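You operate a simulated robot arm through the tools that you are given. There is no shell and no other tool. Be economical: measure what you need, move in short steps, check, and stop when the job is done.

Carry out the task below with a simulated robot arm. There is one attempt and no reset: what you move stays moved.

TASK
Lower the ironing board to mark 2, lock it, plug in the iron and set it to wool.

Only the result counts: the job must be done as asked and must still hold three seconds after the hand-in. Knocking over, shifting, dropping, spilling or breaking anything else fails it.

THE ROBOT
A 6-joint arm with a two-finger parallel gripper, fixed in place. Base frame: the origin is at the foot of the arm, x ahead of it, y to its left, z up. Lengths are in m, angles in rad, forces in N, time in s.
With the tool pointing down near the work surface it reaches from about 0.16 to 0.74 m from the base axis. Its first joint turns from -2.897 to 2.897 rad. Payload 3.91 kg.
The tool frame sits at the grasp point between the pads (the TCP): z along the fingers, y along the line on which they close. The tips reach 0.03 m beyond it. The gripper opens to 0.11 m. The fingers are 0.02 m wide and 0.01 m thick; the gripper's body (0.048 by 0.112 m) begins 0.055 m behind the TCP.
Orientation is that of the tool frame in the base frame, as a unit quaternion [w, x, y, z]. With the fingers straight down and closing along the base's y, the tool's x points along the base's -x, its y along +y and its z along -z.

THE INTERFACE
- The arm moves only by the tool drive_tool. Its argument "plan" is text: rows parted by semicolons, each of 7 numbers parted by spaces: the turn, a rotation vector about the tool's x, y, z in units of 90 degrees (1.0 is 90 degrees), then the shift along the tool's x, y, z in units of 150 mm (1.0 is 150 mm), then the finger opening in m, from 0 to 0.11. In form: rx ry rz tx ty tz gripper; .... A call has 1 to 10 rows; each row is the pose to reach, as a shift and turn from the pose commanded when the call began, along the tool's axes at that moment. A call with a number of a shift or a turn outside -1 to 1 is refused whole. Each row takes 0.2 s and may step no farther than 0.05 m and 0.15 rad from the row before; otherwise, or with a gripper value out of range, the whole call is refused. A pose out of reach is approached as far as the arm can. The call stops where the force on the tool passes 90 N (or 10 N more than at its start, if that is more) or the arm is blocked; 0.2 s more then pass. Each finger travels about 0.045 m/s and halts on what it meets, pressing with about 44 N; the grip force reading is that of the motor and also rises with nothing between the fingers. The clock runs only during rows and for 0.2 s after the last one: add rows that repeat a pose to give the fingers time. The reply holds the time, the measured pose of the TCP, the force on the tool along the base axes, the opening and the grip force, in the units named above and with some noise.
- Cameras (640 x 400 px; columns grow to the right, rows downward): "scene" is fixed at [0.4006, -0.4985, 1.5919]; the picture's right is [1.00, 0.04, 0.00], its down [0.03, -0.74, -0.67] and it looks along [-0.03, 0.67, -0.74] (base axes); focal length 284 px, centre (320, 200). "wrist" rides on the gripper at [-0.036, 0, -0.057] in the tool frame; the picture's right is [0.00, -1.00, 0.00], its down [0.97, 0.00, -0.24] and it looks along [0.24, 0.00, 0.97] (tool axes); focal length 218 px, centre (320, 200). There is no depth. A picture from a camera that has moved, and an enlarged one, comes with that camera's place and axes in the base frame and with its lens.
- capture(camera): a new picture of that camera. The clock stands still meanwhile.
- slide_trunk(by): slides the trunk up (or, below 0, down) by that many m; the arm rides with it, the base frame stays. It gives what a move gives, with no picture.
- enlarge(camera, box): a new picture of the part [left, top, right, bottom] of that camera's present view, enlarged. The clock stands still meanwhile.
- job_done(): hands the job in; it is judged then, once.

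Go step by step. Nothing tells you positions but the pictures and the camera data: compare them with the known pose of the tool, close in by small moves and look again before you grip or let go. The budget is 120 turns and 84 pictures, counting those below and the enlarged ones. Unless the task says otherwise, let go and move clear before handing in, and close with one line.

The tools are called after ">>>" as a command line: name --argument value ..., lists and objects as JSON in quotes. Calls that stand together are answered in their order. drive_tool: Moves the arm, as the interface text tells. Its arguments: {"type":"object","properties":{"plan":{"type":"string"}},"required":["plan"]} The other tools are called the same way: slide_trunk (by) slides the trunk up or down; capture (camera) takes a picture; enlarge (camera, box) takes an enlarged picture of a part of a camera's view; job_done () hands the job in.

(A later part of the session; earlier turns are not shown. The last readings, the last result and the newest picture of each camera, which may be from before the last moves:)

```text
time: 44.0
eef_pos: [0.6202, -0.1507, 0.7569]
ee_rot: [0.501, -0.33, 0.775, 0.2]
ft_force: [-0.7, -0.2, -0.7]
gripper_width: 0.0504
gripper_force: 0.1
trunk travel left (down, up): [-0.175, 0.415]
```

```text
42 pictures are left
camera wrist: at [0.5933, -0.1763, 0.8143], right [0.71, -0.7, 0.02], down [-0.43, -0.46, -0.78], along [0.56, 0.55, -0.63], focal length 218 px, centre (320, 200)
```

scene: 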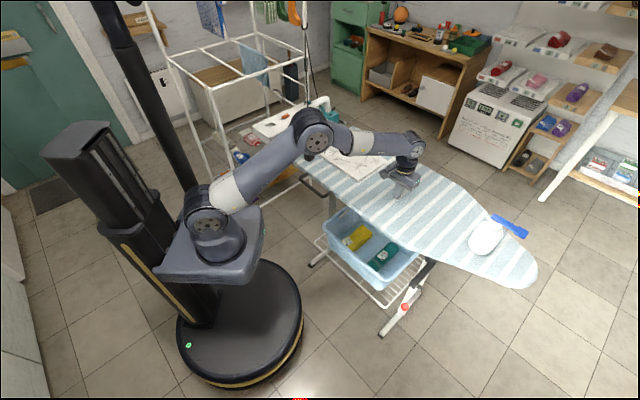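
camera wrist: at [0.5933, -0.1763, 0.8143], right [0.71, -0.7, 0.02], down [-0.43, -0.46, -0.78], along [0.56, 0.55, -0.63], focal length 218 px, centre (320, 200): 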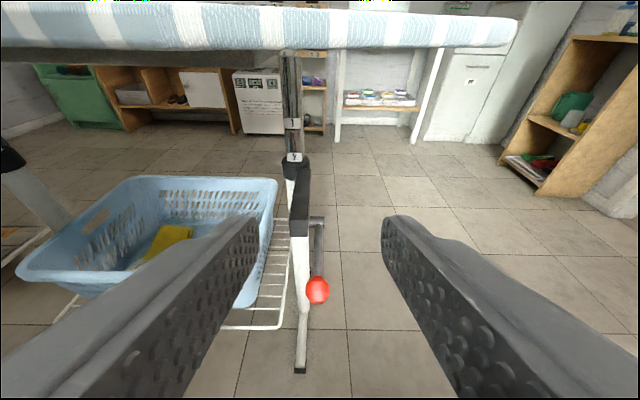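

>>> enlarge --camera "wrist" --box '[270, 110, 318, 180]'

```text
5.71 times, centred on (294, 145) of wrist
camera zoom: at [0.5933, -0.1763, 0.8143], right [0.71, -0.7, 0.02], down [-0.43, -0.46, -0.78], along [0.56, 0.55, -0.63], focal length 1247 px, centre (469, 514)
```

zoom: 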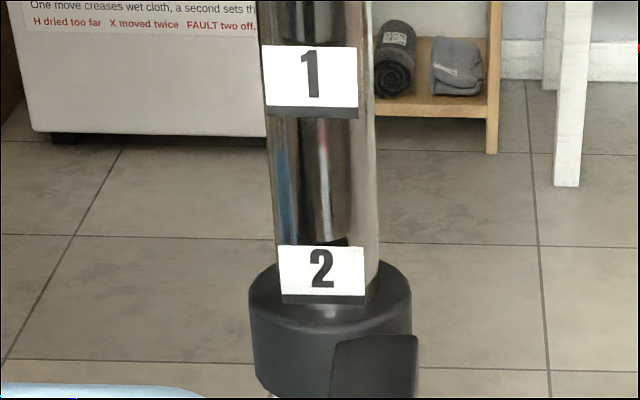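

Mark 2's line is still slightly (≈5 mm) above the collar, whereas mark 3's line was originally right at the collar edge. I'll go back and press about 5 mm more.

>>> drive_tool --plan "0 0.09 0 0 0 0 0; 0 0.18 0 0 0 0 0; 0 0.27 0 0 0 0 0; 0 0.36 0 0 0 0 0; 0 0.45 0 0 0 0 0; 0 0.54 0 0 0 0 0; 0 0.63 0 0 0 0 0; 0 0.722 0 0 0 0 0; 0 0.722 0 0 0 0 0"

>>> slide_trunk --by 0.25

>>> drive_tool --plan "0 0 0 -0.2 0.17 0 0; 0 0 0 -0.4 0.34 0 0; 0 0 0 -0.6 0.5 0 0; 0 0 0 -0.8 0.66 0 0; 0 0 0 -0.96 0.81 0 0"

>>> drive_tool --plan "0 0 0 -0.2 0.17 0 0; 0 0 0 -0.4 0.34 0 0; 0 0 0 -0.6 0.5 0 0; 0 0 0 -0.8 0.66 0 0; 0 0 0 -0.96 0.81 0 0;  0 0 0 -0.96 0.81 0.3 0; 0 0 0 -0.96 0.81 0.6 0; 0 0 0 -0.96 0.81 0.7 0; 0 0 0 -0.96 0.81 0.7 0"

```text
time: 46.0
eef_pos: [0.6199, -0.1501, 0.7571]
ee_rot: [0.003, -0.385, 0.923, -0.01]
ft_force: [-1.5, 0.0, -0.4]
gripper_width: 0.0003
gripper_force: 37.3
trunk travel left (down, up): [-0.175, 0.415]
```

```text
time: 48.6
eef_pos: [0.6185, -0.1512, 1.0066]
ee_rot: [0.005, -0.387, 0.922, -0.009]
ft_force: [0.3, -0.4, -0.2]
gripper_width: 0.0
gripper_force: 37.5
trunk travel left (down, up): [-0.425, 0.165]
```

```text
time: 49.8
eef_pos: [0.6356, 0.0383, 1.0056]
ee_rot: [0.004, -0.385, 0.923, -0.01]
ft_force: [0.2, 0.0, -0.2]
gripper_width: 0.0
gripper_force: 37.8
trunk travel left (down, up): [-0.425, 0.165]
```

```text
time: 51.8
eef_pos: [0.6509, 0.2228, 0.8975]
ee_rot: [0.004, -0.386, 0.922, -0.01]
ft_force: [0.1, -0.3, -0.5]
gripper_width: 0.0001
gripper_force: 37.2
trunk travel left (down, up): [-0.425, 0.165]
```

>>> drive_tool --plan "0 0 0 0 0 0.1 0; 0 0 0 0 0 0.2 0; 0 0 0 0 0 0.25 0; 0 0 0 0 0 0.29 0; 0 0 0 0 0 0.31 0; 0 0 0 0 0 0.33 0; 0 0 0 0 0 0.33 0"

```text
time: 53.4
eef_pos: [0.6513, 0.2241, 0.849]
ee_rot: [0.004, -0.386, 0.923, -0.009]
ft_force: [-1.3, 0.5, 5.0]
gripper_width: 0.0
gripper_force: 37.8
trunk travel left (down, up): [-0.425, 0.165]
```

>>> drive_tool --plan "0 0 0 0 0 0.005 0; 0 0 0 0 0 -0.3 0; 0 0 0 0 0 -0.6 0; 0 0 0 0 0 -0.9 0; 0 0 0 0.2 -0.17 -1 0; 0 0 0 0.4 -0.34 -1 0; 0 0 0 0.6 -0.5 -1 0; 0 0 0 0.8 -0.66 -1 0; 0 0 0 0.96 -0.81 -1 0"

>>> drive_tool --plan "0 0 0 0.2 -0.17 0 0; 0 0 0 0.4 -0.34 0 0; 0 0 0 0.6 -0.5 0 0; 0 0 0 0.8 -0.66 0 0; 0 0 0 0.96 -0.81 0 0; 0 0 0 0.96 -0.81 0 0"

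>>> slide_trunk --by -0.25

>>> drive_tool --plan "0 -0.09 0 0 0 0 0.03; 0 -0.18 0 0 0 0 0.03; 0 -0.27 0 0 0 0 0.03; 0 -0.36 0 0 0 0 0.03; 0 -0.45 0 0 0 0 0.03; 0 -0.54 0 0 0 0 0.03; 0 -0.63 0 0 0 0 0.03; 0 -0.722 0 0 0 0 0.03; 0 -0.722 0 0 0 0 0.03"

>>> enlarge --camera "wrist" --box '[270, 110, 318, 180]'

```text
time: 55.4
eef_pos: [0.6339, 0.0385, 1.0022]
ee_rot: [0.004, -0.386, 0.923, -0.01]
ft_force: [0.7, 0.3, 0.7]
gripper_width: 0.0
gripper_force: 38.0
trunk travel left (down, up): [-0.425, 0.165]
```

```text
time: 56.8
eef_pos: [0.6207, -0.15, 1.0049]
ee_rot: [0.004, -0.385, 0.923, -0.01]
ft_force: [0.2, 0.7, 1.1]
gripper_width: 0.0
gripper_force: 37.9
trunk travel left (down, up): [-0.425, 0.165]
```

```text
time: 59.3
eef_pos: [0.6205, -0.1494, 0.7555]
ee_rot: [0.004, -0.386, 0.923, -0.009]
ft_force: [0.3, 0.0, -0.7]
gripper_width: 0.0
gripper_force: 37.4
trunk travel left (down, up): [-0.175, 0.415]
```

```text
time: 61.3
eef_pos: [0.6215, -0.1495, 0.7547]
ee_rot: [0.5, -0.33, 0.776, 0.199]
ft_force: [0.3, 0.4, -0.1]
gripper_width: 0.03
gripper_force: 0.0
trunk travel left (down, up): [-0.175, 0.415]
```

```text
5.71 times, centred on (294, 145) of wrist
camera zoom: at [0.5945, -0.1759, 0.812], right [0.71, -0.7, 0.02], down [-0.43, -0.46, -0.78], along [0.56, 0.55, -0.63], focal length 1247 px, centre (469, 514)
```

zoom: 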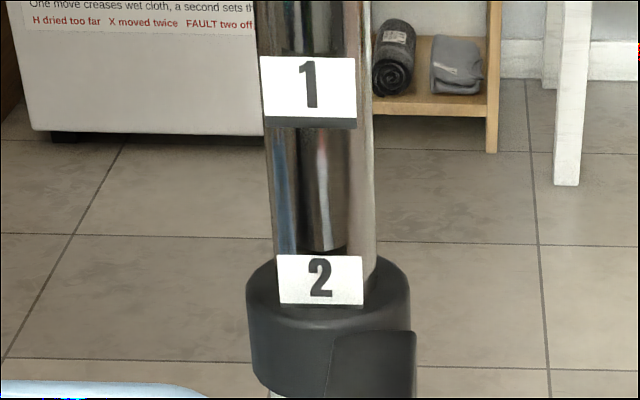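

Mark 2 now sits exactly as mark 3 did. Next I re-grip the lever to swing it back down.

>>> slide_trunk --by -0.1

>>> drive_tool --plan "0 0 0 0.02 0 0.1 0.06; 0 0 0 0.02 0 0.19 0.06; 0 0 0 0.02 0 0.19 0.06"

>>> capture --camera "wrist"

```text
time: 62.7
eef_pos: [0.6203, -0.1491, 0.6535]
ee_rot: [0.499, -0.331, 0.776, 0.199]
ft_force: [-0.9, 0.4, -0.1]
gripper_width: 0.03
gripper_force: 0.0
trunk travel left (down, up): [-0.075, 0.515]
```

```text
time: 63.5
eef_pos: [0.6395, -0.1322, 0.6399]
ee_rot: [0.499, -0.33, 0.776, 0.199]
ft_force: [0.3, -0.5, -0.8]
gripper_width: 0.0597
gripper_force: 0.1
trunk travel left (down, up): [-0.075, 0.515]
```

```text
39 pictures are left
camera wrist: at [0.6127, -0.1587, 0.6974], right [0.71, -0.7, 0.02], down [-0.43, -0.46, -0.78], along [0.56, 0.54, -0.63], focal length 218 px, centre (320, 200)
```

wrist: 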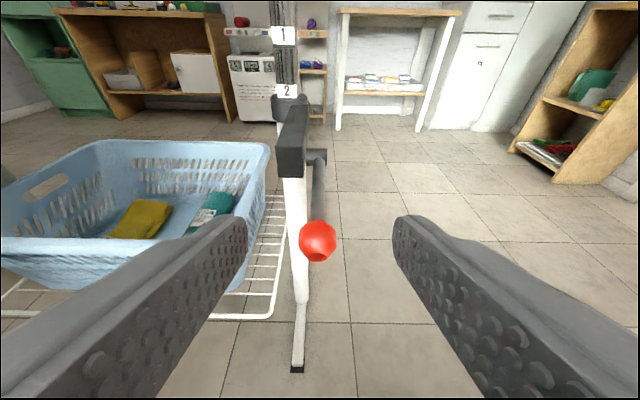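

The lever is at ~85°. Advance 0.1 m and close on the rod.

>>> drive_tool --plan "0 0 0 0 0 0.2 0.06; 0 0 0 0 0 0.4 0.06; 0 0 0 0 0 0.55 0.06; 0 0 0 0 0 0.67 0.06; 0 0 0 0 0 0.67 0; 0 0 0 0 0 0.67 0; 0 0 0 0 0 0.67 0; 0 0 0 0 0 0.67 0; 0 0 0 0 0 0.67 0"

>>> capture --camera "wrist"

```text
time: 65.5
eef_pos: [0.7015, -0.067, 0.5983]
ee_rot: [0.499, -0.33, 0.776, 0.199]
ft_force: [-4.9, 3.5, 0.6]
gripper_width: 0.0111
gripper_force: 45.0
trunk travel left (down, up): [-0.075, 0.515]
```

```text
38 pictures are left
camera wrist: at [0.6765, -0.0936, 0.6557], right [0.71, -0.7, 0.02], down [-0.43, -0.46, -0.78], along [0.56, 0.55, -0.63], focal length 218 px, centre (320, 200)
```

wrist: 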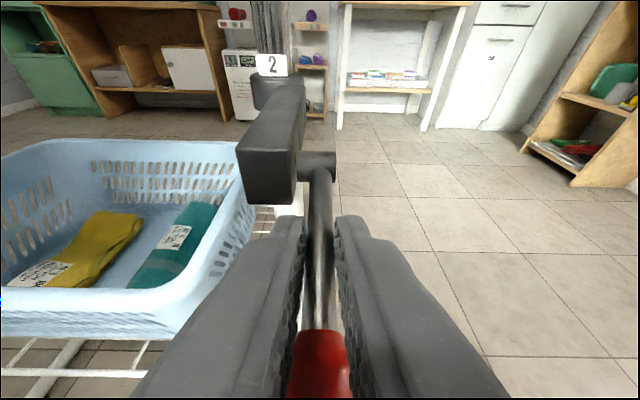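

Gripped. Now the reverse arc back to vertical.

>>> drive_tool --plan "0 0 0 0.07 0 0.045 0; 0 0 0 0.12 0 0.09 0; 0 0 0 0.2 0 0.194 0; 0 0 0 0.251 0 0.317 0; 0 0 0 0.269 0 0.448 0; 0 0 0 0.251 0 0.579 0; 0 0 0 0.221 0 0.662 0; 0 0 0 0.215 0 0.68 0; 0 0 0 0.215 0 0.68 0"

>>> capture --camera "wrist"

```text
time: 67.5
eef_pos: [0.7572, -0.0123, 0.5248]
ee_rot: [0.498, -0.331, 0.776, 0.201]
ft_force: [-44.4, -4.2, -0.3]
gripper_width: 0.0113
gripper_force: 45.4
trunk travel left (down, up): [-0.075, 0.515]
```

```text
37 pictures are left
camera wrist: at [0.731, -0.0395, 0.5822], right [0.71, -0.7, 0.02], down [-0.43, -0.46, -0.78], along [0.55, 0.55, -0.63], focal length 218 px, centre (320, 200)
```

wrist: 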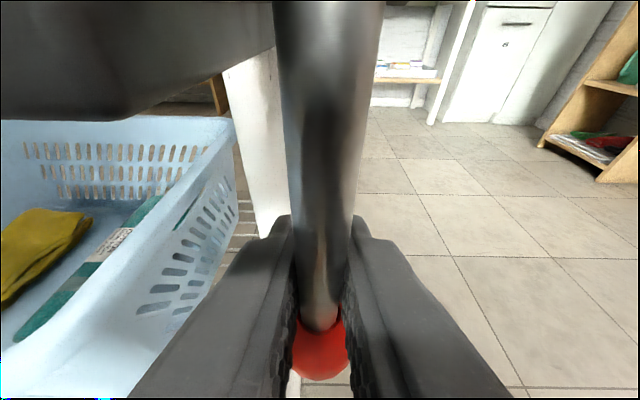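

The lever is against its stop, vertical again. I release and back out.

>>> drive_tool --plan "0 0 0 0 0 0 0.06; 0 0 0 0 0 0 0.06; 0 0 0 0 0 0 0.06; 0 0 0 0 0 -0.2 0.06; 0 0 0 0 0 -0.5 0.06; 0 0 0 0 0 -0.8 0.06; 0 0 0 0 0 -1 0.06"

>>> drive_tool --plan "0 0 0 0 0 -0.2 0.06; 0 0 0 0 0 -0.4 0.06"

>>> capture --camera "wrist"

```text
time: 69.1
eef_pos: [0.6633, -0.1096, 0.5874]
ee_rot: [0.5, -0.33, 0.776, 0.199]
ft_force: [0.7, 0.0, -0.4]
gripper_width: 0.0599
gripper_force: 0.1
trunk travel left (down, up): [-0.075, 0.515]
```

```text
time: 69.7
eef_pos: [0.625, -0.1484, 0.6128]
ee_rot: [0.498, -0.331, 0.776, 0.2]
ft_force: [0.0, 0.5, 0.8]
gripper_width: 0.0602
gripper_force: 0.1
trunk travel left (down, up): [-0.075, 0.515]
```

```text
36 pictures are left
camera wrist: at [0.5986, -0.1743, 0.6701], right [0.71, -0.7, 0.02], down [-0.43, -0.46, -0.78], along [0.56, 0.55, -0.63], focal length 218 px, centre (320, 200)
```

wrist: 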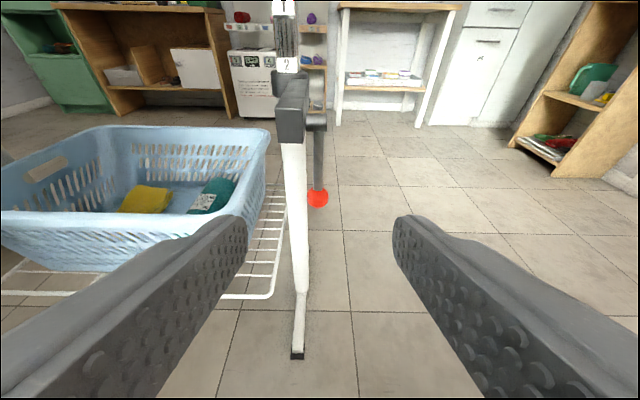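

Locked at mark 2. Now I go vertical, raise the trunk, and head for the iron side.

>>> drive_tool --plan "0 0.09 0 0 0 0 0.06; 0 0.18 0 0 0 0 0.06; 0 0.27 0 0 0 0 0.06; 0 0.36 0 0 0 0 0.06; 0 0.45 0 0 0 0 0.06; 0 0.54 0 0 0 0 0.06; 0 0.63 0 0 0 0 0.06; 0 0.722 0 0 0 0 0.06; 0 0.722 0 0 0 0 0.06"

>>> slide_trunk --by 0.4

>>> slide_trunk --by 0.1

>>> drive_tool --plan "0 0 -0.09 0 0.2 -0.1 0.06; 0 0 -0.18 0.1 0.4 -0.2 0.06; 0 0 -0.27 0.2 0.6 -0.3 0.06; 0 0 -0.36 0.2 0.8 -0.4 0.06; 0 0 -0.45 0.2 1 -0.4 0.06; 0 0 -0.5 0.2 1 -0.4 0.06"

>>> capture --camera "scene"

```text
time: 71.7
eef_pos: [0.6239, -0.1477, 0.6139]
ee_rot: [0.003, -0.385, 0.923, -0.01]
ft_force: [0.0, 0.2, 0.2]
gripper_width: 0.0601
gripper_force: 0.0
trunk travel left (down, up): [-0.075, 0.515]
```

```text
time: 75.5
eef_pos: [0.6253, -0.1471, 1.0147]
ee_rot: [0.004, -0.386, 0.923, -0.011]
ft_force: [0.3, 0.1, 0.7]
gripper_width: 0.0601
gripper_force: 0.1
trunk travel left (down, up): [-0.475, 0.115]
```

```text
time: 76.8
eef_pos: [0.6236, -0.1475, 1.1148]
ee_rot: [0.004, -0.386, 0.923, -0.01]
ft_force: [-0.6, -0.8, 0.1]
gripper_width: 0.06
gripper_force: 0.1
trunk travel left (down, up): [-0.575, 0.015]
```

```text
time: 78.2
eef_pos: [0.4955, -0.0619, 1.1714]
ee_rot: [0.0, 0.71, -0.704, 0.009]
ft_force: [-0.4, -0.2, 0.2]
gripper_width: 0.0602
gripper_force: 0.1
trunk travel left (down, up): [-0.575, 0.015]
```

```text
35 pictures are left
```

scene: 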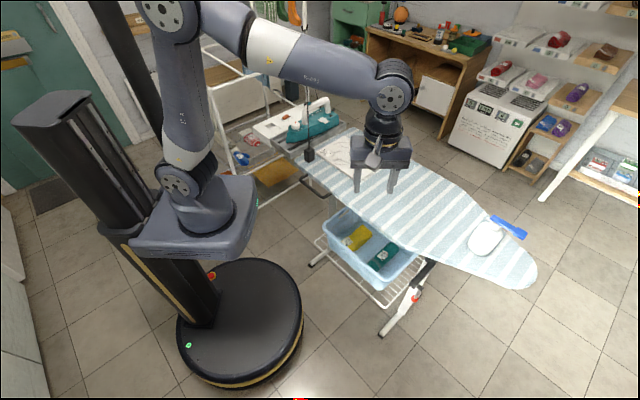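

>>> enlarge --camera "scene" --box '[236, 80, 356, 170]'

>>> capture --camera "wrist"

```text
4.44 times, centred on (296, 125) of scene
camera zoom: at [0.4006, -0.4985, 1.5919], right [1.0, 0.04, 0.0], down [0.03, -0.74, -0.67], along [-0.03, 0.67, -0.74], focal length 1263 px, centre (427, 533)
```

zoom: 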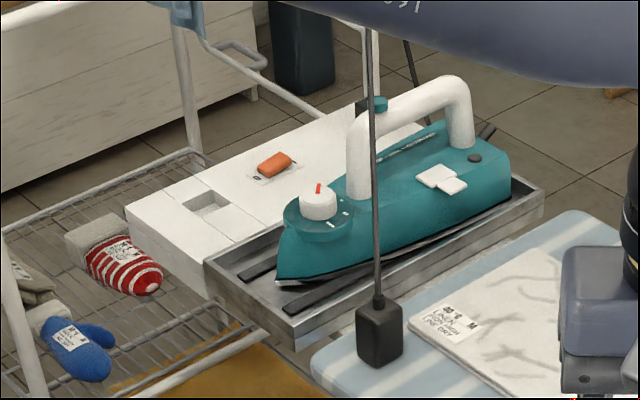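

```text
33 pictures are left
camera wrist: at [0.4951, -0.0263, 1.2284], right [1.0, 0.01, 0.01], down [0.0, -0.97, 0.25], along [0.02, -0.25, -0.97], focal length 218 px, centre (320, 200)
```

wrist: 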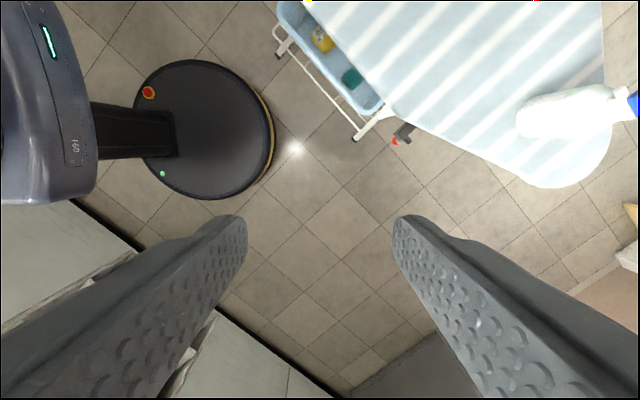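

The tray, iron and white unit came down with the board. I move the tool over toward the plug/iron and turn it back.

>>> drive_tool --plan "0 0 0.09 -0.2 0.1 -0.05 0.06; 0 0 0.18 -0.4 0.2 -0.1 0.06; 0 0 0.27 -0.6 0.35 -0.15 0.06; 0 0 0.36 -0.8 0.5 -0.2 0.06; 0 0 0.45 -1 0.6 -0.2 0.06; 0 0 0.5 -1 0.8 -0.2 0.06; 0 0 0.5 -1 1 -0.2 0.06"

>>> drive_tool --plan "0 0 0 -0.2 0 0 0.06; 0 0 0 -0.4 0.1 0 0.06; 0 0 0 -0.6 0.3 0 0.06; 0 0 0 -0.6 0.5 0 0.06; 0 0 0 -0.6 0.7 0 0.06; 0 0 0 -0.6 0.9 0 0.06; 0 0 0 -0.6 0.9 0 0.06"

>>> capture --camera "wrist"

```text
time: 79.8
eef_pos: [0.3435, 0.0885, 1.1951]
ee_rot: [0.004, -0.386, 0.922, -0.009]
ft_force: [-0.3, -0.2, -0.2]
gripper_width: 0.0601
gripper_force: 0.1
trunk travel left (down, up): [-0.575, 0.015]
```

```text
time: 81.4
eef_pos: [0.3115, 0.2489, 1.1939]
ee_rot: [0.004, -0.385, 0.923, -0.009]
ft_force: [0.3, -0.8, 0.1]
gripper_width: 0.06
gripper_force: 0.1
trunk travel left (down, up): [-0.575, 0.015]
```

```text
32 pictures are left
camera wrist: at [0.3357, 0.2736, 1.2507], right [0.71, -0.7, 0.02], down [-0.69, -0.69, 0.24], along [-0.15, -0.18, -0.97], focal length 218 px, centre (320, 200)
```

wrist: 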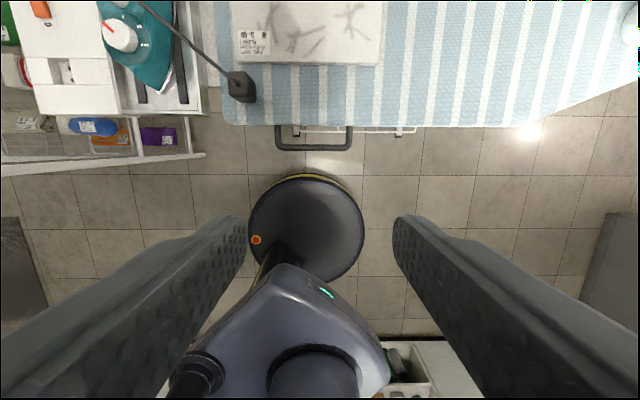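

>>> enlarge --camera "wrist" --box '[0, 0, 272, 170]'

>>> enlarge --camera "wrist" --box '[30, 40, 110, 90]'

```text
2.35 times, centred on (136, 85) of wrist
camera zoom: at [0.3357, 0.2736, 1.2507], right [0.71, -0.7, 0.02], down [-0.69, -0.69, 0.24], along [-0.15, -0.18, -0.97], focal length 514 px, centre (753, 471)
```

zoom: 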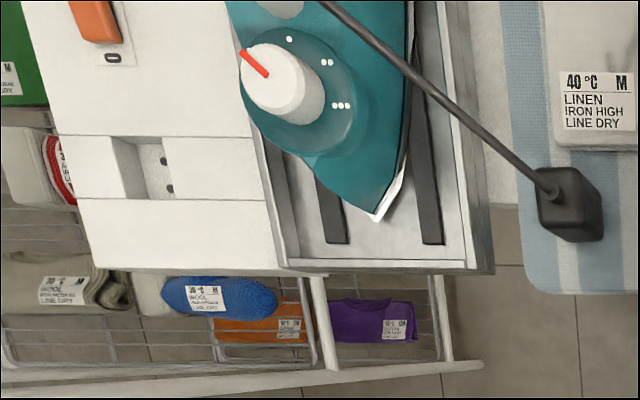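

```text
8.00 times, centred on (70, 65) of wrist
camera zoom: at [0.3357, 0.2736, 1.2507], right [0.71, -0.7, 0.02], down [-0.69, -0.69, 0.24], along [-0.15, -0.18, -0.97], focal length 1746 px, centre (2320, 1280)
```

zoom: 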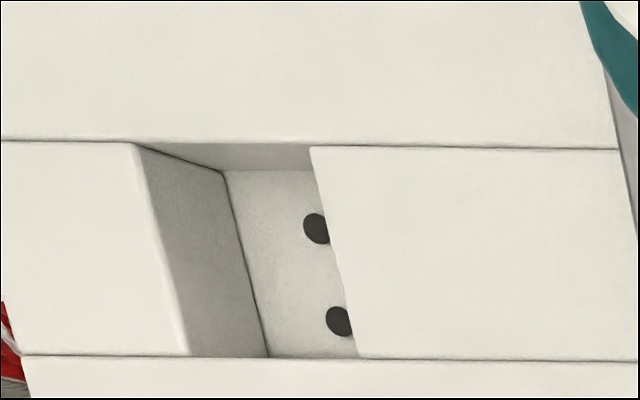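

Socket confirmed (recess with two pin holes). I zoom on the plug and legend.

>>> enlarge --camera "wrist" --box '[216, 60, 272, 110]'

>>> enlarge --camera "scene" --box '[296, 90, 360, 130]'

```text
8.00 times, centred on (244, 85) of wrist
camera zoom: at [0.3357, 0.2736, 1.2507], right [0.71, -0.7, 0.02], down [-0.69, -0.69, 0.24], along [-0.15, -0.18, -0.97], focal length 1746 px, centre (928, 1120)
```

zoom: 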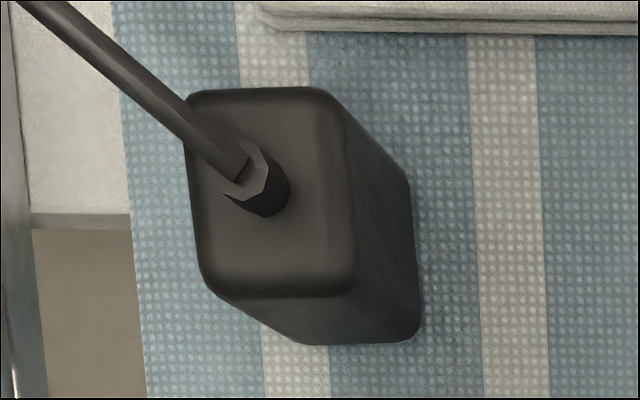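

```text
10.00 times, centred on (328, 110) of scene
camera zoom: at [0.4006, -0.4985, 1.5919], right [1.0, 0.04, 0.0], down [0.03, -0.74, -0.67], along [-0.03, 0.67, -0.74], focal length 2842 px, centre (240, 1100)
```

zoom: 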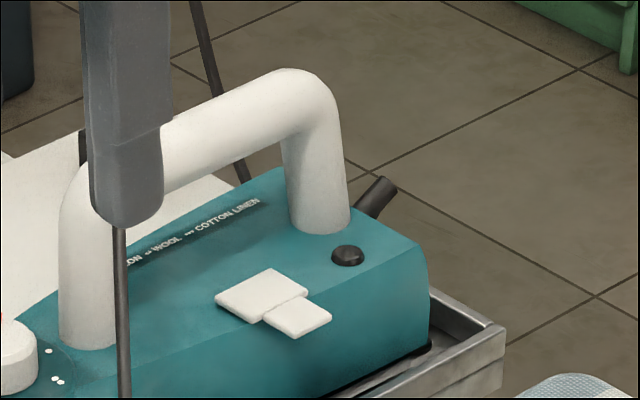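

The plug is aligned with the board: about 31×40×49 mm, centre ≈ (0.319, 0.430), top z ≈ 0.868. I now measure the socket from the scene and from a second wrist position.

>>> enlarge --camera "scene" --box '[252, 105, 300, 135]'

>>> drive_tool --plan "0 0 0 -0.1 0.2 0 0.06; 0 0 0 -0.2 0.4 0 0.06; 0 0 0 -0.2 0.6 0 0.06; 0 0 0 -0.2 0.8 0 0.06; 0 0 0 -0.2 1 0 0.06; 0 0 0 -0.2 1 0 0.06"

>>> capture --camera "wrist"

```text
13.33 times, centred on (276, 120) of scene
camera zoom: at [0.4006, -0.4985, 1.5919], right [1.0, 0.04, 0.0], down [0.03, -0.74, -0.67], along [-0.03, 0.67, -0.74], focal length 3790 px, centre (907, 1267)
```

zoom: 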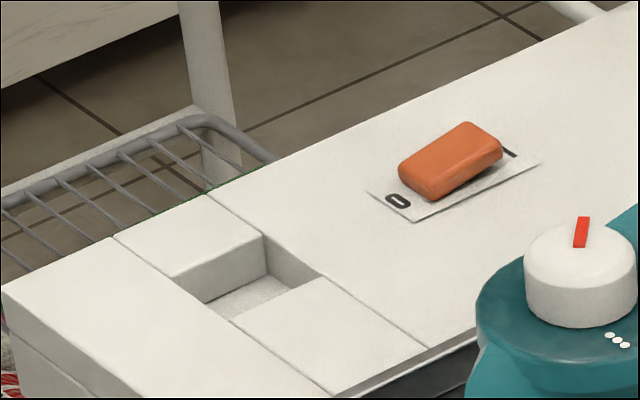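

```text
time: 82.8
eef_pos: [0.2247, 0.3717, 1.1928]
ee_rot: [0.004, -0.385, 0.923, -0.01]
ft_force: [0.6, -0.3, -0.6]
gripper_width: 0.06
gripper_force: 0.1
trunk travel left (down, up): [-0.575, 0.015]
```

```text
26 pictures are left
camera wrist: at [0.2493, 0.3977, 1.2496], right [0.71, -0.7, 0.02], down [-0.69, -0.69, 0.24], along [-0.15, -0.19, -0.97], focal length 218 px, centre (320, 200)
```

wrist: 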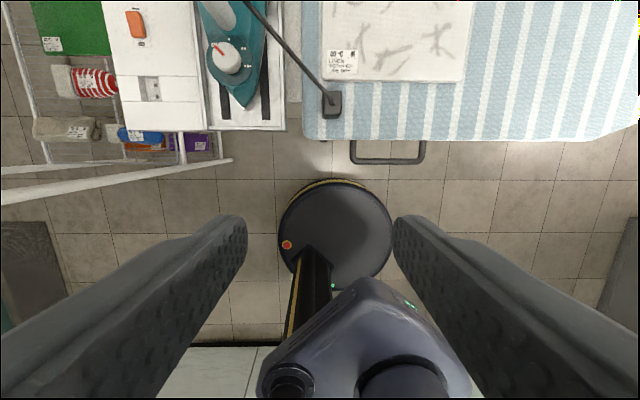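

Socket centre ≈ (0.107, 0.686), rim z ≈ 0.809, about 40×47 mm and ~18 mm deep. The cord leans toward the rack, so I'll grip the plug across its long side (closing along n), with the camera on the board side.

>>> drive_tool --plan "0 0 0.09 -0.1 -0.02 0 0.11; 0 0 0.18 -0.2 -0.04 0 0.11; 0 0 0.27 -0.3 -0.06 0 0.11; 0 0 0.36 -0.4 -0.09 0 0.11; 0 0 0.45 -0.5 -0.12 0 0.11; 0 0 0.54 -0.6 -0.14 0 0.11; 0 0 0.63 -0.716 -0.17 0 0.11; 0 0 0.72 -0.716 -0.17 0 0.11; 0 0 0.81 -0.716 -0.17 0 0.11; 0 0 0.9 -0.716 -0.17 0 0.11"

>>> drive_tool --plan "0 0 0.09 0 0 0.2 0.11; 0 0 0.1 0 0 0.5 0.11; 0 0 0.1 0 0 0.8 0.11; 0 0 0.1 0 0 0.8 0.11"

>>> capture --camera "wrist"

```text
time: 85.0
eef_pos: [0.3201, 0.4309, 1.1909]
ee_rot: [0.009, 0.307, 0.952, -0.004]
ft_force: [0.6, 0.8, -0.3]
gripper_width: 0.1101
gripper_force: 0.1
trunk travel left (down, up): [-0.575, 0.015]
```

```text
time: 86.0
eef_pos: [0.3196, 0.428, 1.0685]
ee_rot: [0.009, 0.381, 0.925, -0.004]
ft_force: [0.4, -0.4, 0.2]
gripper_width: 0.1101
gripper_force: 0.0
trunk travel left (down, up): [-0.575, 0.015]
```

```text
25 pictures are left
camera wrist: at [0.3441, 0.4028, 1.1281], right [-0.7, -0.71, 0.0], down [-0.69, 0.69, 0.22], along [-0.16, 0.15, -0.98], focal length 218 px, centre (320, 200)
```

wrist: 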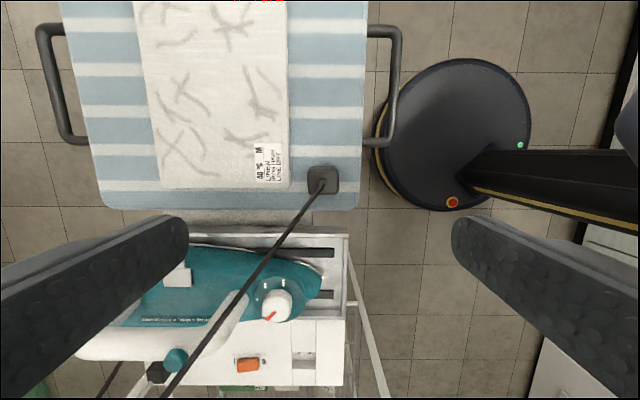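

The plug is nearly below the tool (offset ~3 mm). I descend with that correction, narrowing to 0.08.

>>> drive_tool --plan "0 0 0 0.02 -0.024 0.25 0.08; 0 0 0 0.021 -0.024 0.5 0.08; 0 0 0 0.021 -0.024 0.75 0.08; 0 0 0 0.021 -0.024 0.9 0.08; 0 0 0 0.021 -0.024 0.9 0.08"

>>> capture --camera "wrist"

```text
time: 87.2
eef_pos: [0.3179, 0.4265, 0.9366]
ee_rot: [0.01, 0.38, 0.925, -0.003]
ft_force: [0.4, -0.1, 0.2]
gripper_width: 0.0803
gripper_force: 0.1
trunk travel left (down, up): [-0.575, 0.015]
```

```text
24 pictures are left
camera wrist: at [0.3424, 0.4014, 0.9945], right [-0.7, -0.71, 0.0], down [-0.69, 0.69, 0.22], along [-0.16, 0.15, -0.98], focal length 218 px, centre (320, 200)
```

wrist: 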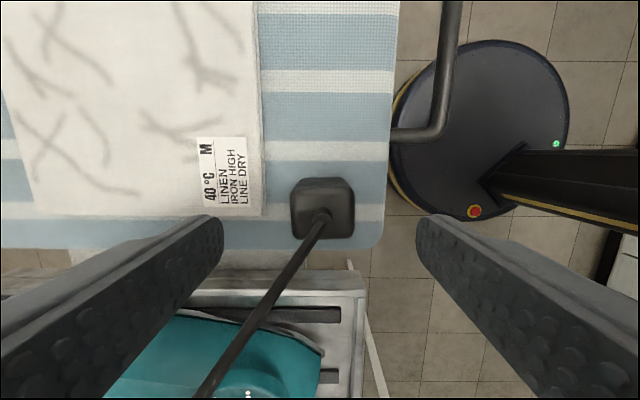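

Cloth is close to the left finger, so I narrow to 0.06 and descend the last 6.5 cm, then close.

>>> drive_tool --plan "0 0 0 0.025 -0.012 0 0.06; 0 0 0 0.025 -0.012 0.1 0.06; 0 0 0 0.025 -0.012 0.2 0.06; 0 0 0 0.025 -0.012 0.3 0.06; 0 0 0 0.025 -0.012 0.38 0.06; 0 0 0 0.025 -0.012 0.43 0.06; 0 0 0 0.025 -0.012 0.43 0.06"

>>> capture --camera "wrist"

```text
time: 88.8
eef_pos: [0.3158, 0.4268, 0.8716]
ee_rot: [0.01, 0.379, 0.925, -0.004]
ft_force: [-0.6, 0.3, -0.4]
gripper_width: 0.06
gripper_force: 0.2
trunk travel left (down, up): [-0.575, 0.015]
```

```text
23 pictures are left
camera wrist: at [0.3399, 0.402, 0.93], right [-0.7, -0.71, 0.0], down [-0.69, 0.69, 0.22], along [-0.16, 0.15, -0.98], focal length 218 px, centre (320, 200)
```

wrist: 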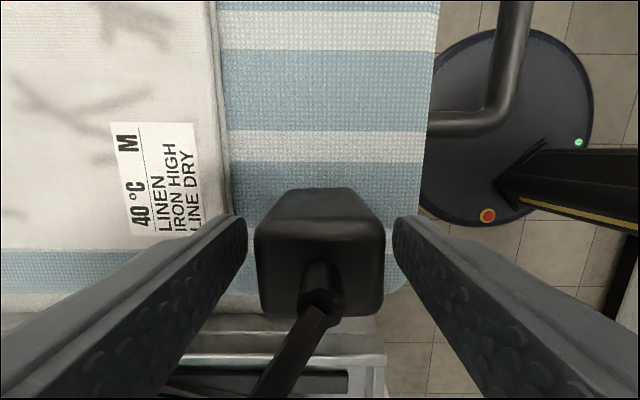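

Fingers straddle the plug, clear of the cloth. I close and lift 2 cm.

>>> drive_tool --plan "0 0 0 0 0 0 0; 0 0 0 0 0 0 0; 0 0 0 0 0 0 0; 0 0 0 0 0 -0.05 0; 0 0 0 0 0 -0.1 0; 0 0 0 0 0 -0.2 0; 0 0 0 0 0 -0.2 0"

```text
time: 90.4
eef_pos: [0.3141, 0.4266, 0.9011]
ee_rot: [0.009, 0.379, 0.925, -0.004]
ft_force: [-0.3, 0.7, -0.6]
gripper_width: 0.0371
gripper_force: 43.9
trunk travel left (down, up): [-0.575, 0.015]
```

Plug gripped and centred. I lift it high enough to clear the iron, then traverse toward the socket.

>>> drive_tool --plan "0 0 0 0 0 -0.2 0; 0 0 0 0 0 -0.4 0; 0 0 0 0 0 -0.6 0; 0 0 0 0 0 -0.8 0; 0 0 0 0 0 -1 0; 0 0 0 0 0 -1 0"

>>> drive_tool --plan "0 0 0 0 0 -0.2 0; 0 0 0 0 0 -0.4 0; 0 0 0 0.2 0 -0.5 0; 0 0 0 0.4 0 -0.5 0; 0 0 0 0.6 0 -0.5 0; 0 0 0 0.8 0 -0.5 0; 0 0 0 1 0 -0.5 0; 0 0 0 1 0 -0.5 0"

>>> capture --camera "scene"

>>> capture --camera "wrist"

```text
time: 91.8
eef_pos: [0.3127, 0.4291, 1.051]
ee_rot: [0.01, 0.38, 0.925, -0.004]
ft_force: [0.6, -0.3, -1.3]
gripper_width: 0.0371
gripper_force: 43.9
trunk travel left (down, up): [-0.575, 0.015]
```

```text
time: 93.6
eef_pos: [0.2043, 0.5379, 1.1222]
ee_rot: [0.009, 0.38, 0.925, -0.003]
ft_force: [-0.2, 0.5, -0.8]
gripper_width: 0.0371
gripper_force: 44.2
trunk travel left (down, up): [-0.575, 0.015]
```

```text
22 pictures are left
```

scene: 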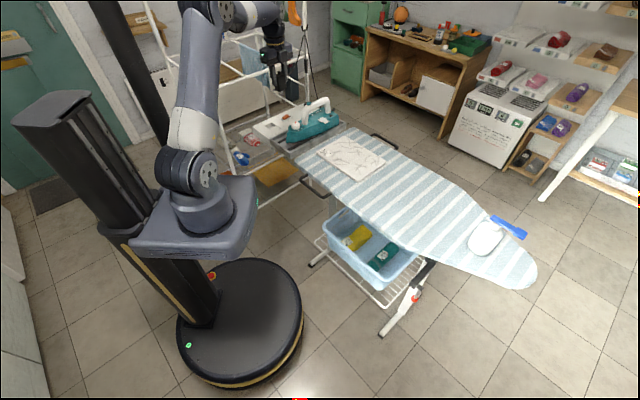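

```text
21 pictures are left
camera wrist: at [0.2284, 0.513, 1.1811], right [-0.7, -0.71, 0.0], down [-0.69, 0.69, 0.22], along [-0.16, 0.15, -0.98], focal length 218 px, centre (320, 200)
```

wrist: 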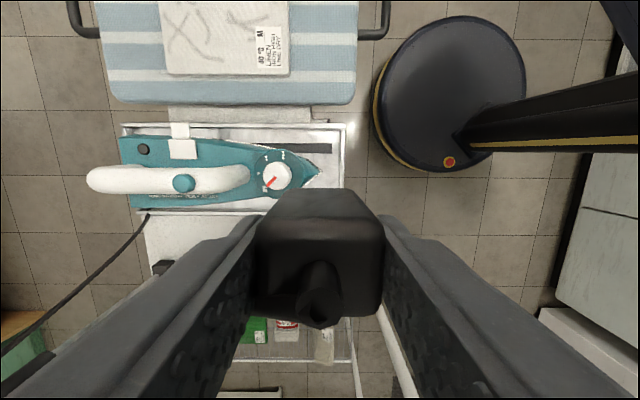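

The tool path is clear. I continue until above the socket, where the wrist camera should see it just ahead of the plug.

>>> drive_tool --plan "0 0 0 0.2 0.06 0 0; 0 0 0 0.4 0.12 0 0; 0 0 0 0.6 0.18 0 0; 0 0 0 0.8 0.24 0 0; 0 0 0 1 0.24 0 0; 0 0 0 1 0.24 0 0"

>>> drive_tool --plan "0 0 0 0.2 0 0 0; 0 0 0 0.2 0 0 0"

>>> capture --camera "wrist"

```text
time: 95.0
eef_pos: [0.1242, 0.6673, 1.1209]
ee_rot: [0.01, 0.379, 0.925, -0.003]
ft_force: [-0.2, -0.1, -2.1]
gripper_width: 0.0372
gripper_force: 43.8
trunk travel left (down, up): [-0.575, 0.015]
```

```text
time: 95.6
eef_pos: [0.105, 0.6683, 1.1165]
ee_rot: [0.01, 0.379, 0.925, -0.003]
ft_force: [0.7, 0.1, -1.2]
gripper_width: 0.0378
gripper_force: 43.9
out of reach, approached as far as the arm can: row 1, 2
trunk travel left (down, up): [-0.575, 0.015]
```

```text
20 pictures are left
camera wrist: at [0.1297, 0.6441, 1.1748], right [-0.7, -0.71, 0.0], down [-0.69, 0.69, 0.22], along [-0.16, 0.16, -0.98], focal length 218 px, centre (320, 200)
```

wrist: 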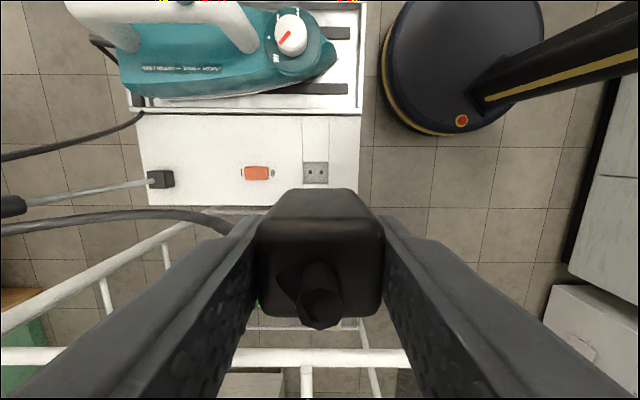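

The socket is visible just ahead: offset from the TCP about +7 mm in tool x and +7.5 mm in tool y. I descend to a hover with the plug ~4 cm above the rim, applying that.

>>> drive_tool --plan "0 0 0 0 0.05 0.2 0; 0 0 0 0.02 0.05 0.4 0; 0 0 0 0.047 0.05 0.6 0; 0 0 0 0.047 0.05 0.8 0; 0 0 0 0.047 0.05 1 0; 0 0 0 0.047 0.05 1 0"

>>> drive_tool --plan "0 0 0 0 0 0.15 0; 0 0 0 0 0 0.3 0; 0 0 0 0 0 0.4 0; 0 0 0 0 0 0.4 0"

>>> capture --camera "wrist"

>>> enlarge --camera "scene" --box '[244, 80, 324, 140]'

```text
time: 97.0
eef_pos: [0.1067, 0.6782, 0.9667]
ee_rot: [0.01, 0.379, 0.925, -0.004]
ft_force: [-0.1, 0.4, -1.6]
gripper_width: 0.0374
gripper_force: 43.8
trunk travel left (down, up): [-0.575, 0.015]
```

```text
time: 98.0
eef_pos: [0.1081, 0.6759, 0.9063]
ee_rot: [0.01, 0.38, 0.925, -0.004]
ft_force: [-0.5, -0.7, -1.1]
gripper_width: 0.0373
gripper_force: 43.9
trunk travel left (down, up): [-0.575, 0.015]
```

```text
19 pictures are left
camera wrist: at [0.1337, 0.6516, 0.9652], right [-0.7, -0.71, 0.0], down [-0.69, 0.69, 0.22], along [-0.16, 0.15, -0.98], focal length 218 px, centre (320, 200)
```

wrist: 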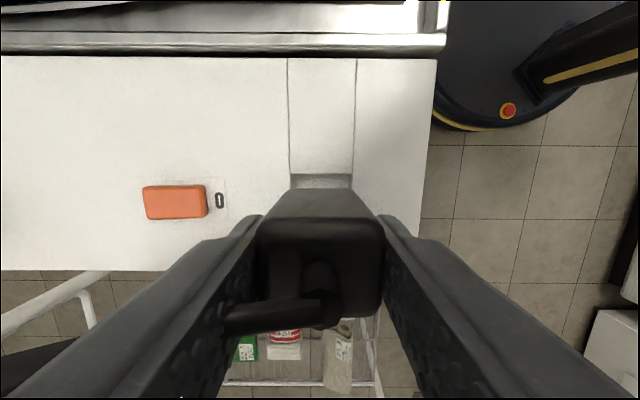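

```text
6.67 times, centred on (284, 110) of scene
camera zoom: at [0.4006, -0.4985, 1.5919], right [1.0, 0.04, 0.0], down [0.03, -0.74, -0.67], along [-0.03, 0.67, -0.74], focal length 1895 px, centre (560, 800)
```

zoom: 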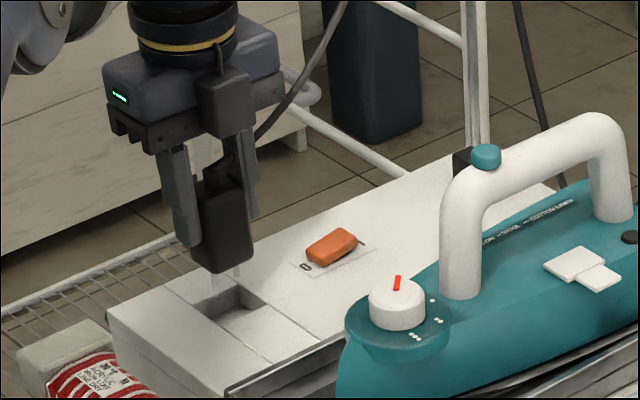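

The plug (with pins) is right above the socket; correction is ~3 mm in tool x. I lower into the recess gradually.

>>> drive_tool --plan "0 0 0 0.02 -0.007 0 0; 0 0 0 0.02 -0.007 0.08 0; 0 0 0 0.02 -0.007 0.16 0; 0 0 0 0.02 -0.007 0.22 0; 0 0 0 0.02 -0.007 0.27 0; 0 0 0 0.02 -0.007 0.31 0; 0 0 0 0.02 -0.007 0.31 0"

>>> capture --camera "wrist"

```text
time: 99.6
eef_pos: [0.1063, 0.6764, 0.8662]
ee_rot: [0.009, 0.38, 0.925, 0.002]
ft_force: [2.7, -0.7, 37.7]
gripper_width: 0.0374
gripper_force: 43.9
trunk travel left (down, up): [-0.575, 0.015]
```

```text
17 pictures are left
camera wrist: at [0.1315, 0.6507, 0.9235], right [-0.7, -0.71, -0.01], down [-0.69, 0.68, 0.23], along [-0.16, 0.16, -0.97], focal length 218 px, centre (320, 200)
```

wrist: 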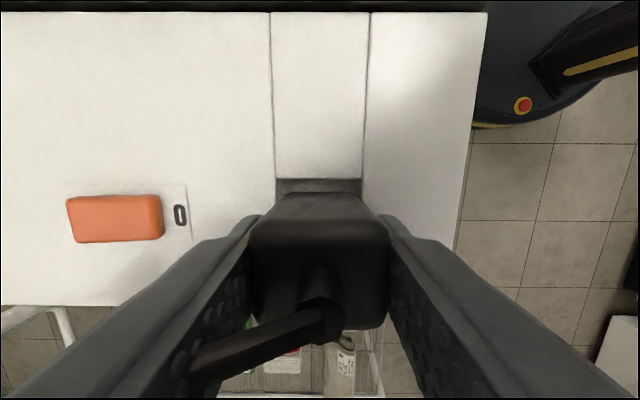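

Contact at TCP z 0.866 with ~38 N – possibly pins on the floor beside the holes, or the rim. I look closely from the scene camera.

>>> enlarge --camera "scene" --box '[254, 100, 302, 130]'

>>> enlarge --camera "wrist" --box '[250, 160, 394, 250]'

```text
13.33 times, centred on (278, 115) of scene
camera zoom: at [0.4006, -0.4985, 1.5919], right [1.0, 0.04, 0.0], down [0.03, -0.74, -0.67], along [-0.03, 0.67, -0.74], focal length 3790 px, centre (880, 1333)
```

zoom: 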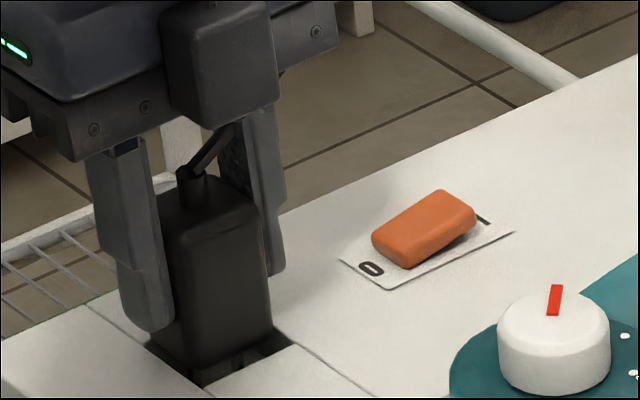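

```text
4.44 times, centred on (322, 205) of wrist
camera zoom: at [0.1315, 0.6507, 0.9235], right [-0.7, -0.71, -0.01], down [-0.69, 0.68, 0.23], along [-0.16, 0.16, -0.97], focal length 970 px, centre (311, 178)
```

zoom: 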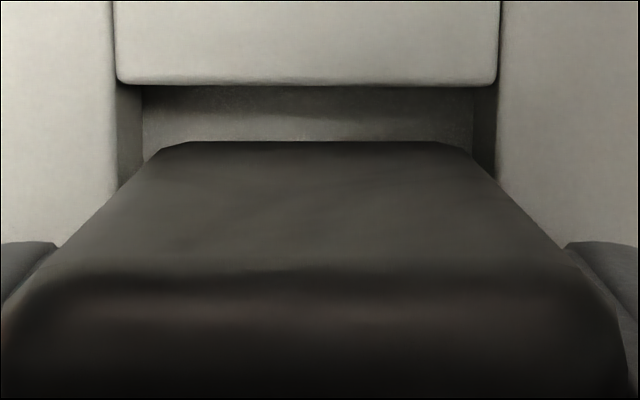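

The plug is laterally inside the recess, with the pins probably on the floor beside the holes. I ease off and do a small gentle search for the holes.

>>> drive_tool --plan "0 0 0 0 0.003 -0.028 0; 0 0 0 0.012 0.003 -0.028 0; 0 0 0 0.012 0.014 -0.028 0; 0 0 0 0 0.014 -0.028 0; 0 0 0 -0.012 0.014 -0.028 0; 0 0 0 -0.012 0.003 -0.028 0; 0 0 0 -0.012 -0.01 -0.028 0; 0 0 0 0 -0.01 -0.028 0; 0 0 0 0.012 -0.01 -0.028 0; 0 0 0 0 0.003 -0.028 0"

```text
time: 101.8
eef_pos: [0.1063, 0.6753, 0.8633]
ee_rot: [0.01, 0.379, 0.925, -0.007]
ft_force: [8.3, -6.3, -5.2]
gripper_width: 0.037
gripper_force: 43.9
trunk travel left (down, up): [-0.575, 0.015]
```

It dropped slightly and is now laterally captured – the pins seem to have found the holes. I press down, easing toward +u.

>>> drive_tool --plan "0 0 0 -0.006 0 0.02 0; 0 0 0 -0.01 0 0.04 0; 0 0 0 -0.01 0 0.06 0; 0 0 0 -0.01 0 0.08 0; 0 0 0 -0.01 0 0.08 0"

```text
time: 103.0
eef_pos: [0.1074, 0.6752, 0.8528]
ee_rot: [0.01, 0.379, 0.925, -0.004]
ft_force: [4.8, -5.1, 0.9]
gripper_width: 0.0372
gripper_force: 43.9
trunk travel left (down, up): [-0.575, 0.015]
```

Going in freely (z 0.853, no vertical force). Continue down until it seats.

>>> drive_tool --plan "0 0 0 -0.004 0 0.02 0; 0 0 0 -0.006 0 0.04 0; 0 0 0 -0.006 0 0.06 0; 0 0 0 -0.006 0 0.08 0; 0 0 0 -0.006 0 0.08 0"

```text
time: 104.2
eef_pos: [0.1077, 0.6765, 0.8483]
ee_rot: [0.009, 0.379, 0.925, 0.001]
ft_force: [-1.7, -1.3, 42.8]
gripper_width: 0.0375
gripper_force: 44.0
trunk travel left (down, up): [-0.575, 0.015]
```

>>> enlarge --camera "scene" --box '[254, 100, 302, 130]'

```text
13.33 times, centred on (278, 115) of scene
camera zoom: at [0.4006, -0.4985, 1.5919], right [1.0, 0.04, 0.0], down [0.03, -0.74, -0.67], along [-0.03, 0.67, -0.74], focal length 3790 px, centre (880, 1333)
```

zoom: 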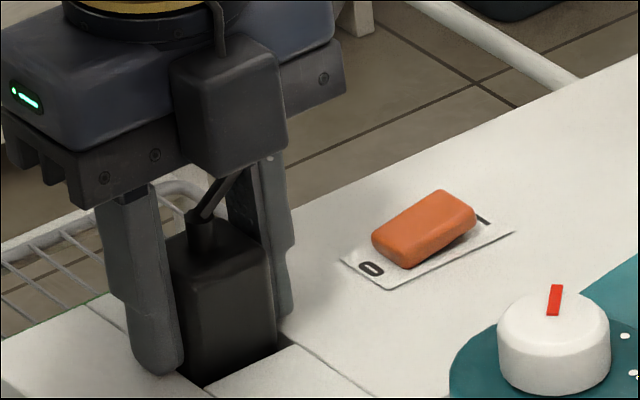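

The fingertips appear to be touching the unit's surface, so the plug may not be fully down. I regrip 12 mm higher and press again.

>>> drive_tool --plan "0 0 0 0 0 -0.04 0; 0 0 0 0 0 -0.045 0.05; 0 0 0 0 0 -0.045 0.05; 0 0 0 0 0 -0.13 0.05; 0 0 0 0 0 -0.13 0.05; 0 0 0 0 0 -0.13 0; 0 0 0 0 0 -0.13 0; 0 0 0 0 0 -0.13 0"

>>> drive_tool --plan "0 0 0 0 0 0.02 0; 0 0 0 0 0 0.04 0; 0 0 0 0 0 0.06 0; 0 0 0 0 0 0.08 0; 0 0 0 0 0 0.08 0"

```text
time: 106.0
eef_pos: [0.109, 0.6757, 0.8591]
ee_rot: [0.01, 0.379, 0.925, -0.004]
ft_force: [0.2, -1.2, 0.0]
gripper_width: 0.0374
gripper_force: 44.8
trunk travel left (down, up): [-0.575, 0.015]
```

```text
time: 107.2
eef_pos: [0.1098, 0.6757, 0.8539]
ee_rot: [0.008, 0.38, 0.925, 0.002]
ft_force: [-2.2, -1.8, 40.3]
gripper_width: 0.0374
gripper_force: 44.2
trunk travel left (down, up): [-0.575, 0.015]
```

Went another 5 mm and now bears 40 N with the fingertips clear of the surface – seated. I release, rise and look.

>>> drive_tool --plan "0 0 0 0 0 -0.035 0; 0 0 0 0 0 -0.035 0.06; 0 0 0 0 0 -0.035 0.06; 0 0 0 0 0 -0.1 0.06; 0 0 0 0 0 -0.25 0.06; 0 0 0 0 0 -0.45 0.06; 0 0 0 0 0 -0.65 0.06; 0 0 0 0 0 -0.65 0.06"

>>> capture --camera "wrist"

>>> enlarge --camera "scene" --box '[254, 100, 302, 130]'

```text
time: 109.0
eef_pos: [0.1062, 0.6775, 0.9447]
ee_rot: [0.009, 0.38, 0.925, -0.004]
ft_force: [-0.2, -0.3, -0.2]
gripper_width: 0.0598
gripper_force: 0.2
trunk travel left (down, up): [-0.575, 0.015]
```

```text
13 pictures are left
camera wrist: at [0.1318, 0.6522, 1.0035], right [-0.7, -0.71, 0.0], down [-0.69, 0.69, 0.22], along [-0.16, 0.15, -0.98], focal length 218 px, centre (320, 200)
```

wrist: 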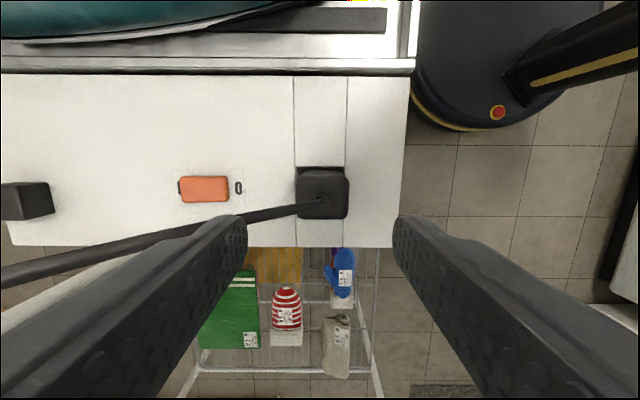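

```text
13.33 times, centred on (278, 115) of scene
camera zoom: at [0.4006, -0.4985, 1.5919], right [1.0, 0.04, 0.0], down [0.03, -0.74, -0.67], along [-0.03, 0.67, -0.74], focal length 3790 px, centre (880, 1333)
```

zoom: 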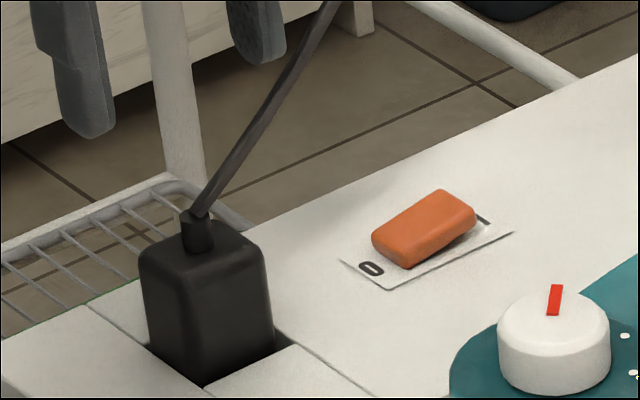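

The plug sits flush in the socket. Next the dial: I estimate it at about (0.242, 0.580), knob top z ≈ 0.89, with the handle right behind it. I rise, go over it and turn the tool so the fingers close along the board axis.

>>> drive_tool --plan "0 0 0 0 0 -0.25 0.06; 0 0 0 -0.05 0 -0.5 0.06; 0 0 0 -0.2 0.05 -0.7 0.06; 0 0 0 -0.4 0.1 -0.8 0.06; 0 0 0 -0.6 0.15 -0.8 0.06; 0 0 0 -0.8 0.18 -0.8 0.06; 0 0 0 -1 0.18 -0.8 0.06; 0 0 -0.09 -1 0.18 -0.8 0.06; 0 0 -0.18 -1 0.18 -0.8 0.06; 0 0 -0.27 -1 0.18 -0.8 0.06"

>>> drive_tool --plan "0 0 -0.09 -0.03 0 0 0.06; 0 0 -0.18 -0.06 0.03 0 0.06; 0 0 -0.27 -0.09 0.05 0 0.06; 0 0 -0.36 -0.09 0.05 0 0.06; 0 0 -0.45 -0.09 0.05 0 0.06; 0 0 -0.54 -0.09 0.05 0 0.06; 0 0 -0.63 -0.09 0.05 0 0.06; 0 0 -0.73 -0.09 0.05 0 0.06; 0 0 -0.73 -0.09 0.05 0 0.06"

>>> capture --camera "wrist"

```text
time: 111.2
eef_pos: [0.2311, 0.5921, 1.0702]
ee_rot: [0.009, 0.175, 0.985, -0.006]
ft_force: [0.7, 0.3, -0.1]
gripper_width: 0.0599
gripper_force: 0.1
trunk travel left (down, up): [-0.575, 0.015]
```

```text
refused: row 8 steps farther than a row can; nothing moved
```

```text
11 pictures are left
camera wrist: at [0.2644, 0.5796, 1.1272], right [-0.35, -0.94, 0.01], down [-0.91, 0.34, 0.22], along [-0.21, 0.07, -0.98], focal length 218 px, centre (320, 200)
```

wrist: 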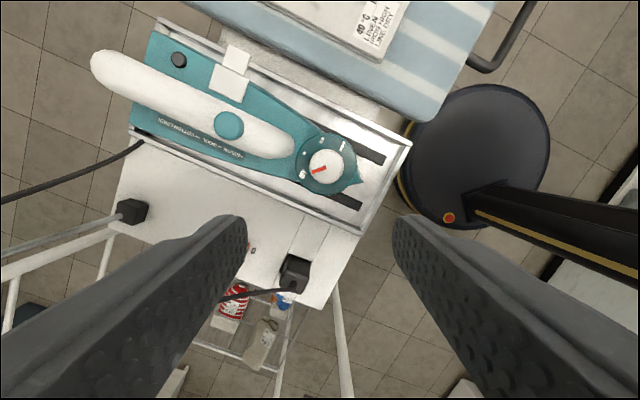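

>>> enlarge --camera "wrist" --box '[280, 125, 376, 200]'

```text
5.33 times, centred on (328, 162) of wrist
camera zoom: at [0.2644, 0.5796, 1.1272], right [-0.35, -0.94, 0.01], down [-0.91, 0.34, 0.22], along [-0.21, 0.07, -0.98], focal length 1164 px, centre (277, 400)
```

zoom: 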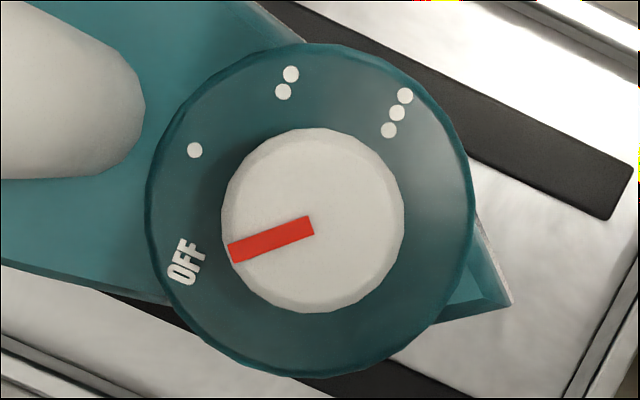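

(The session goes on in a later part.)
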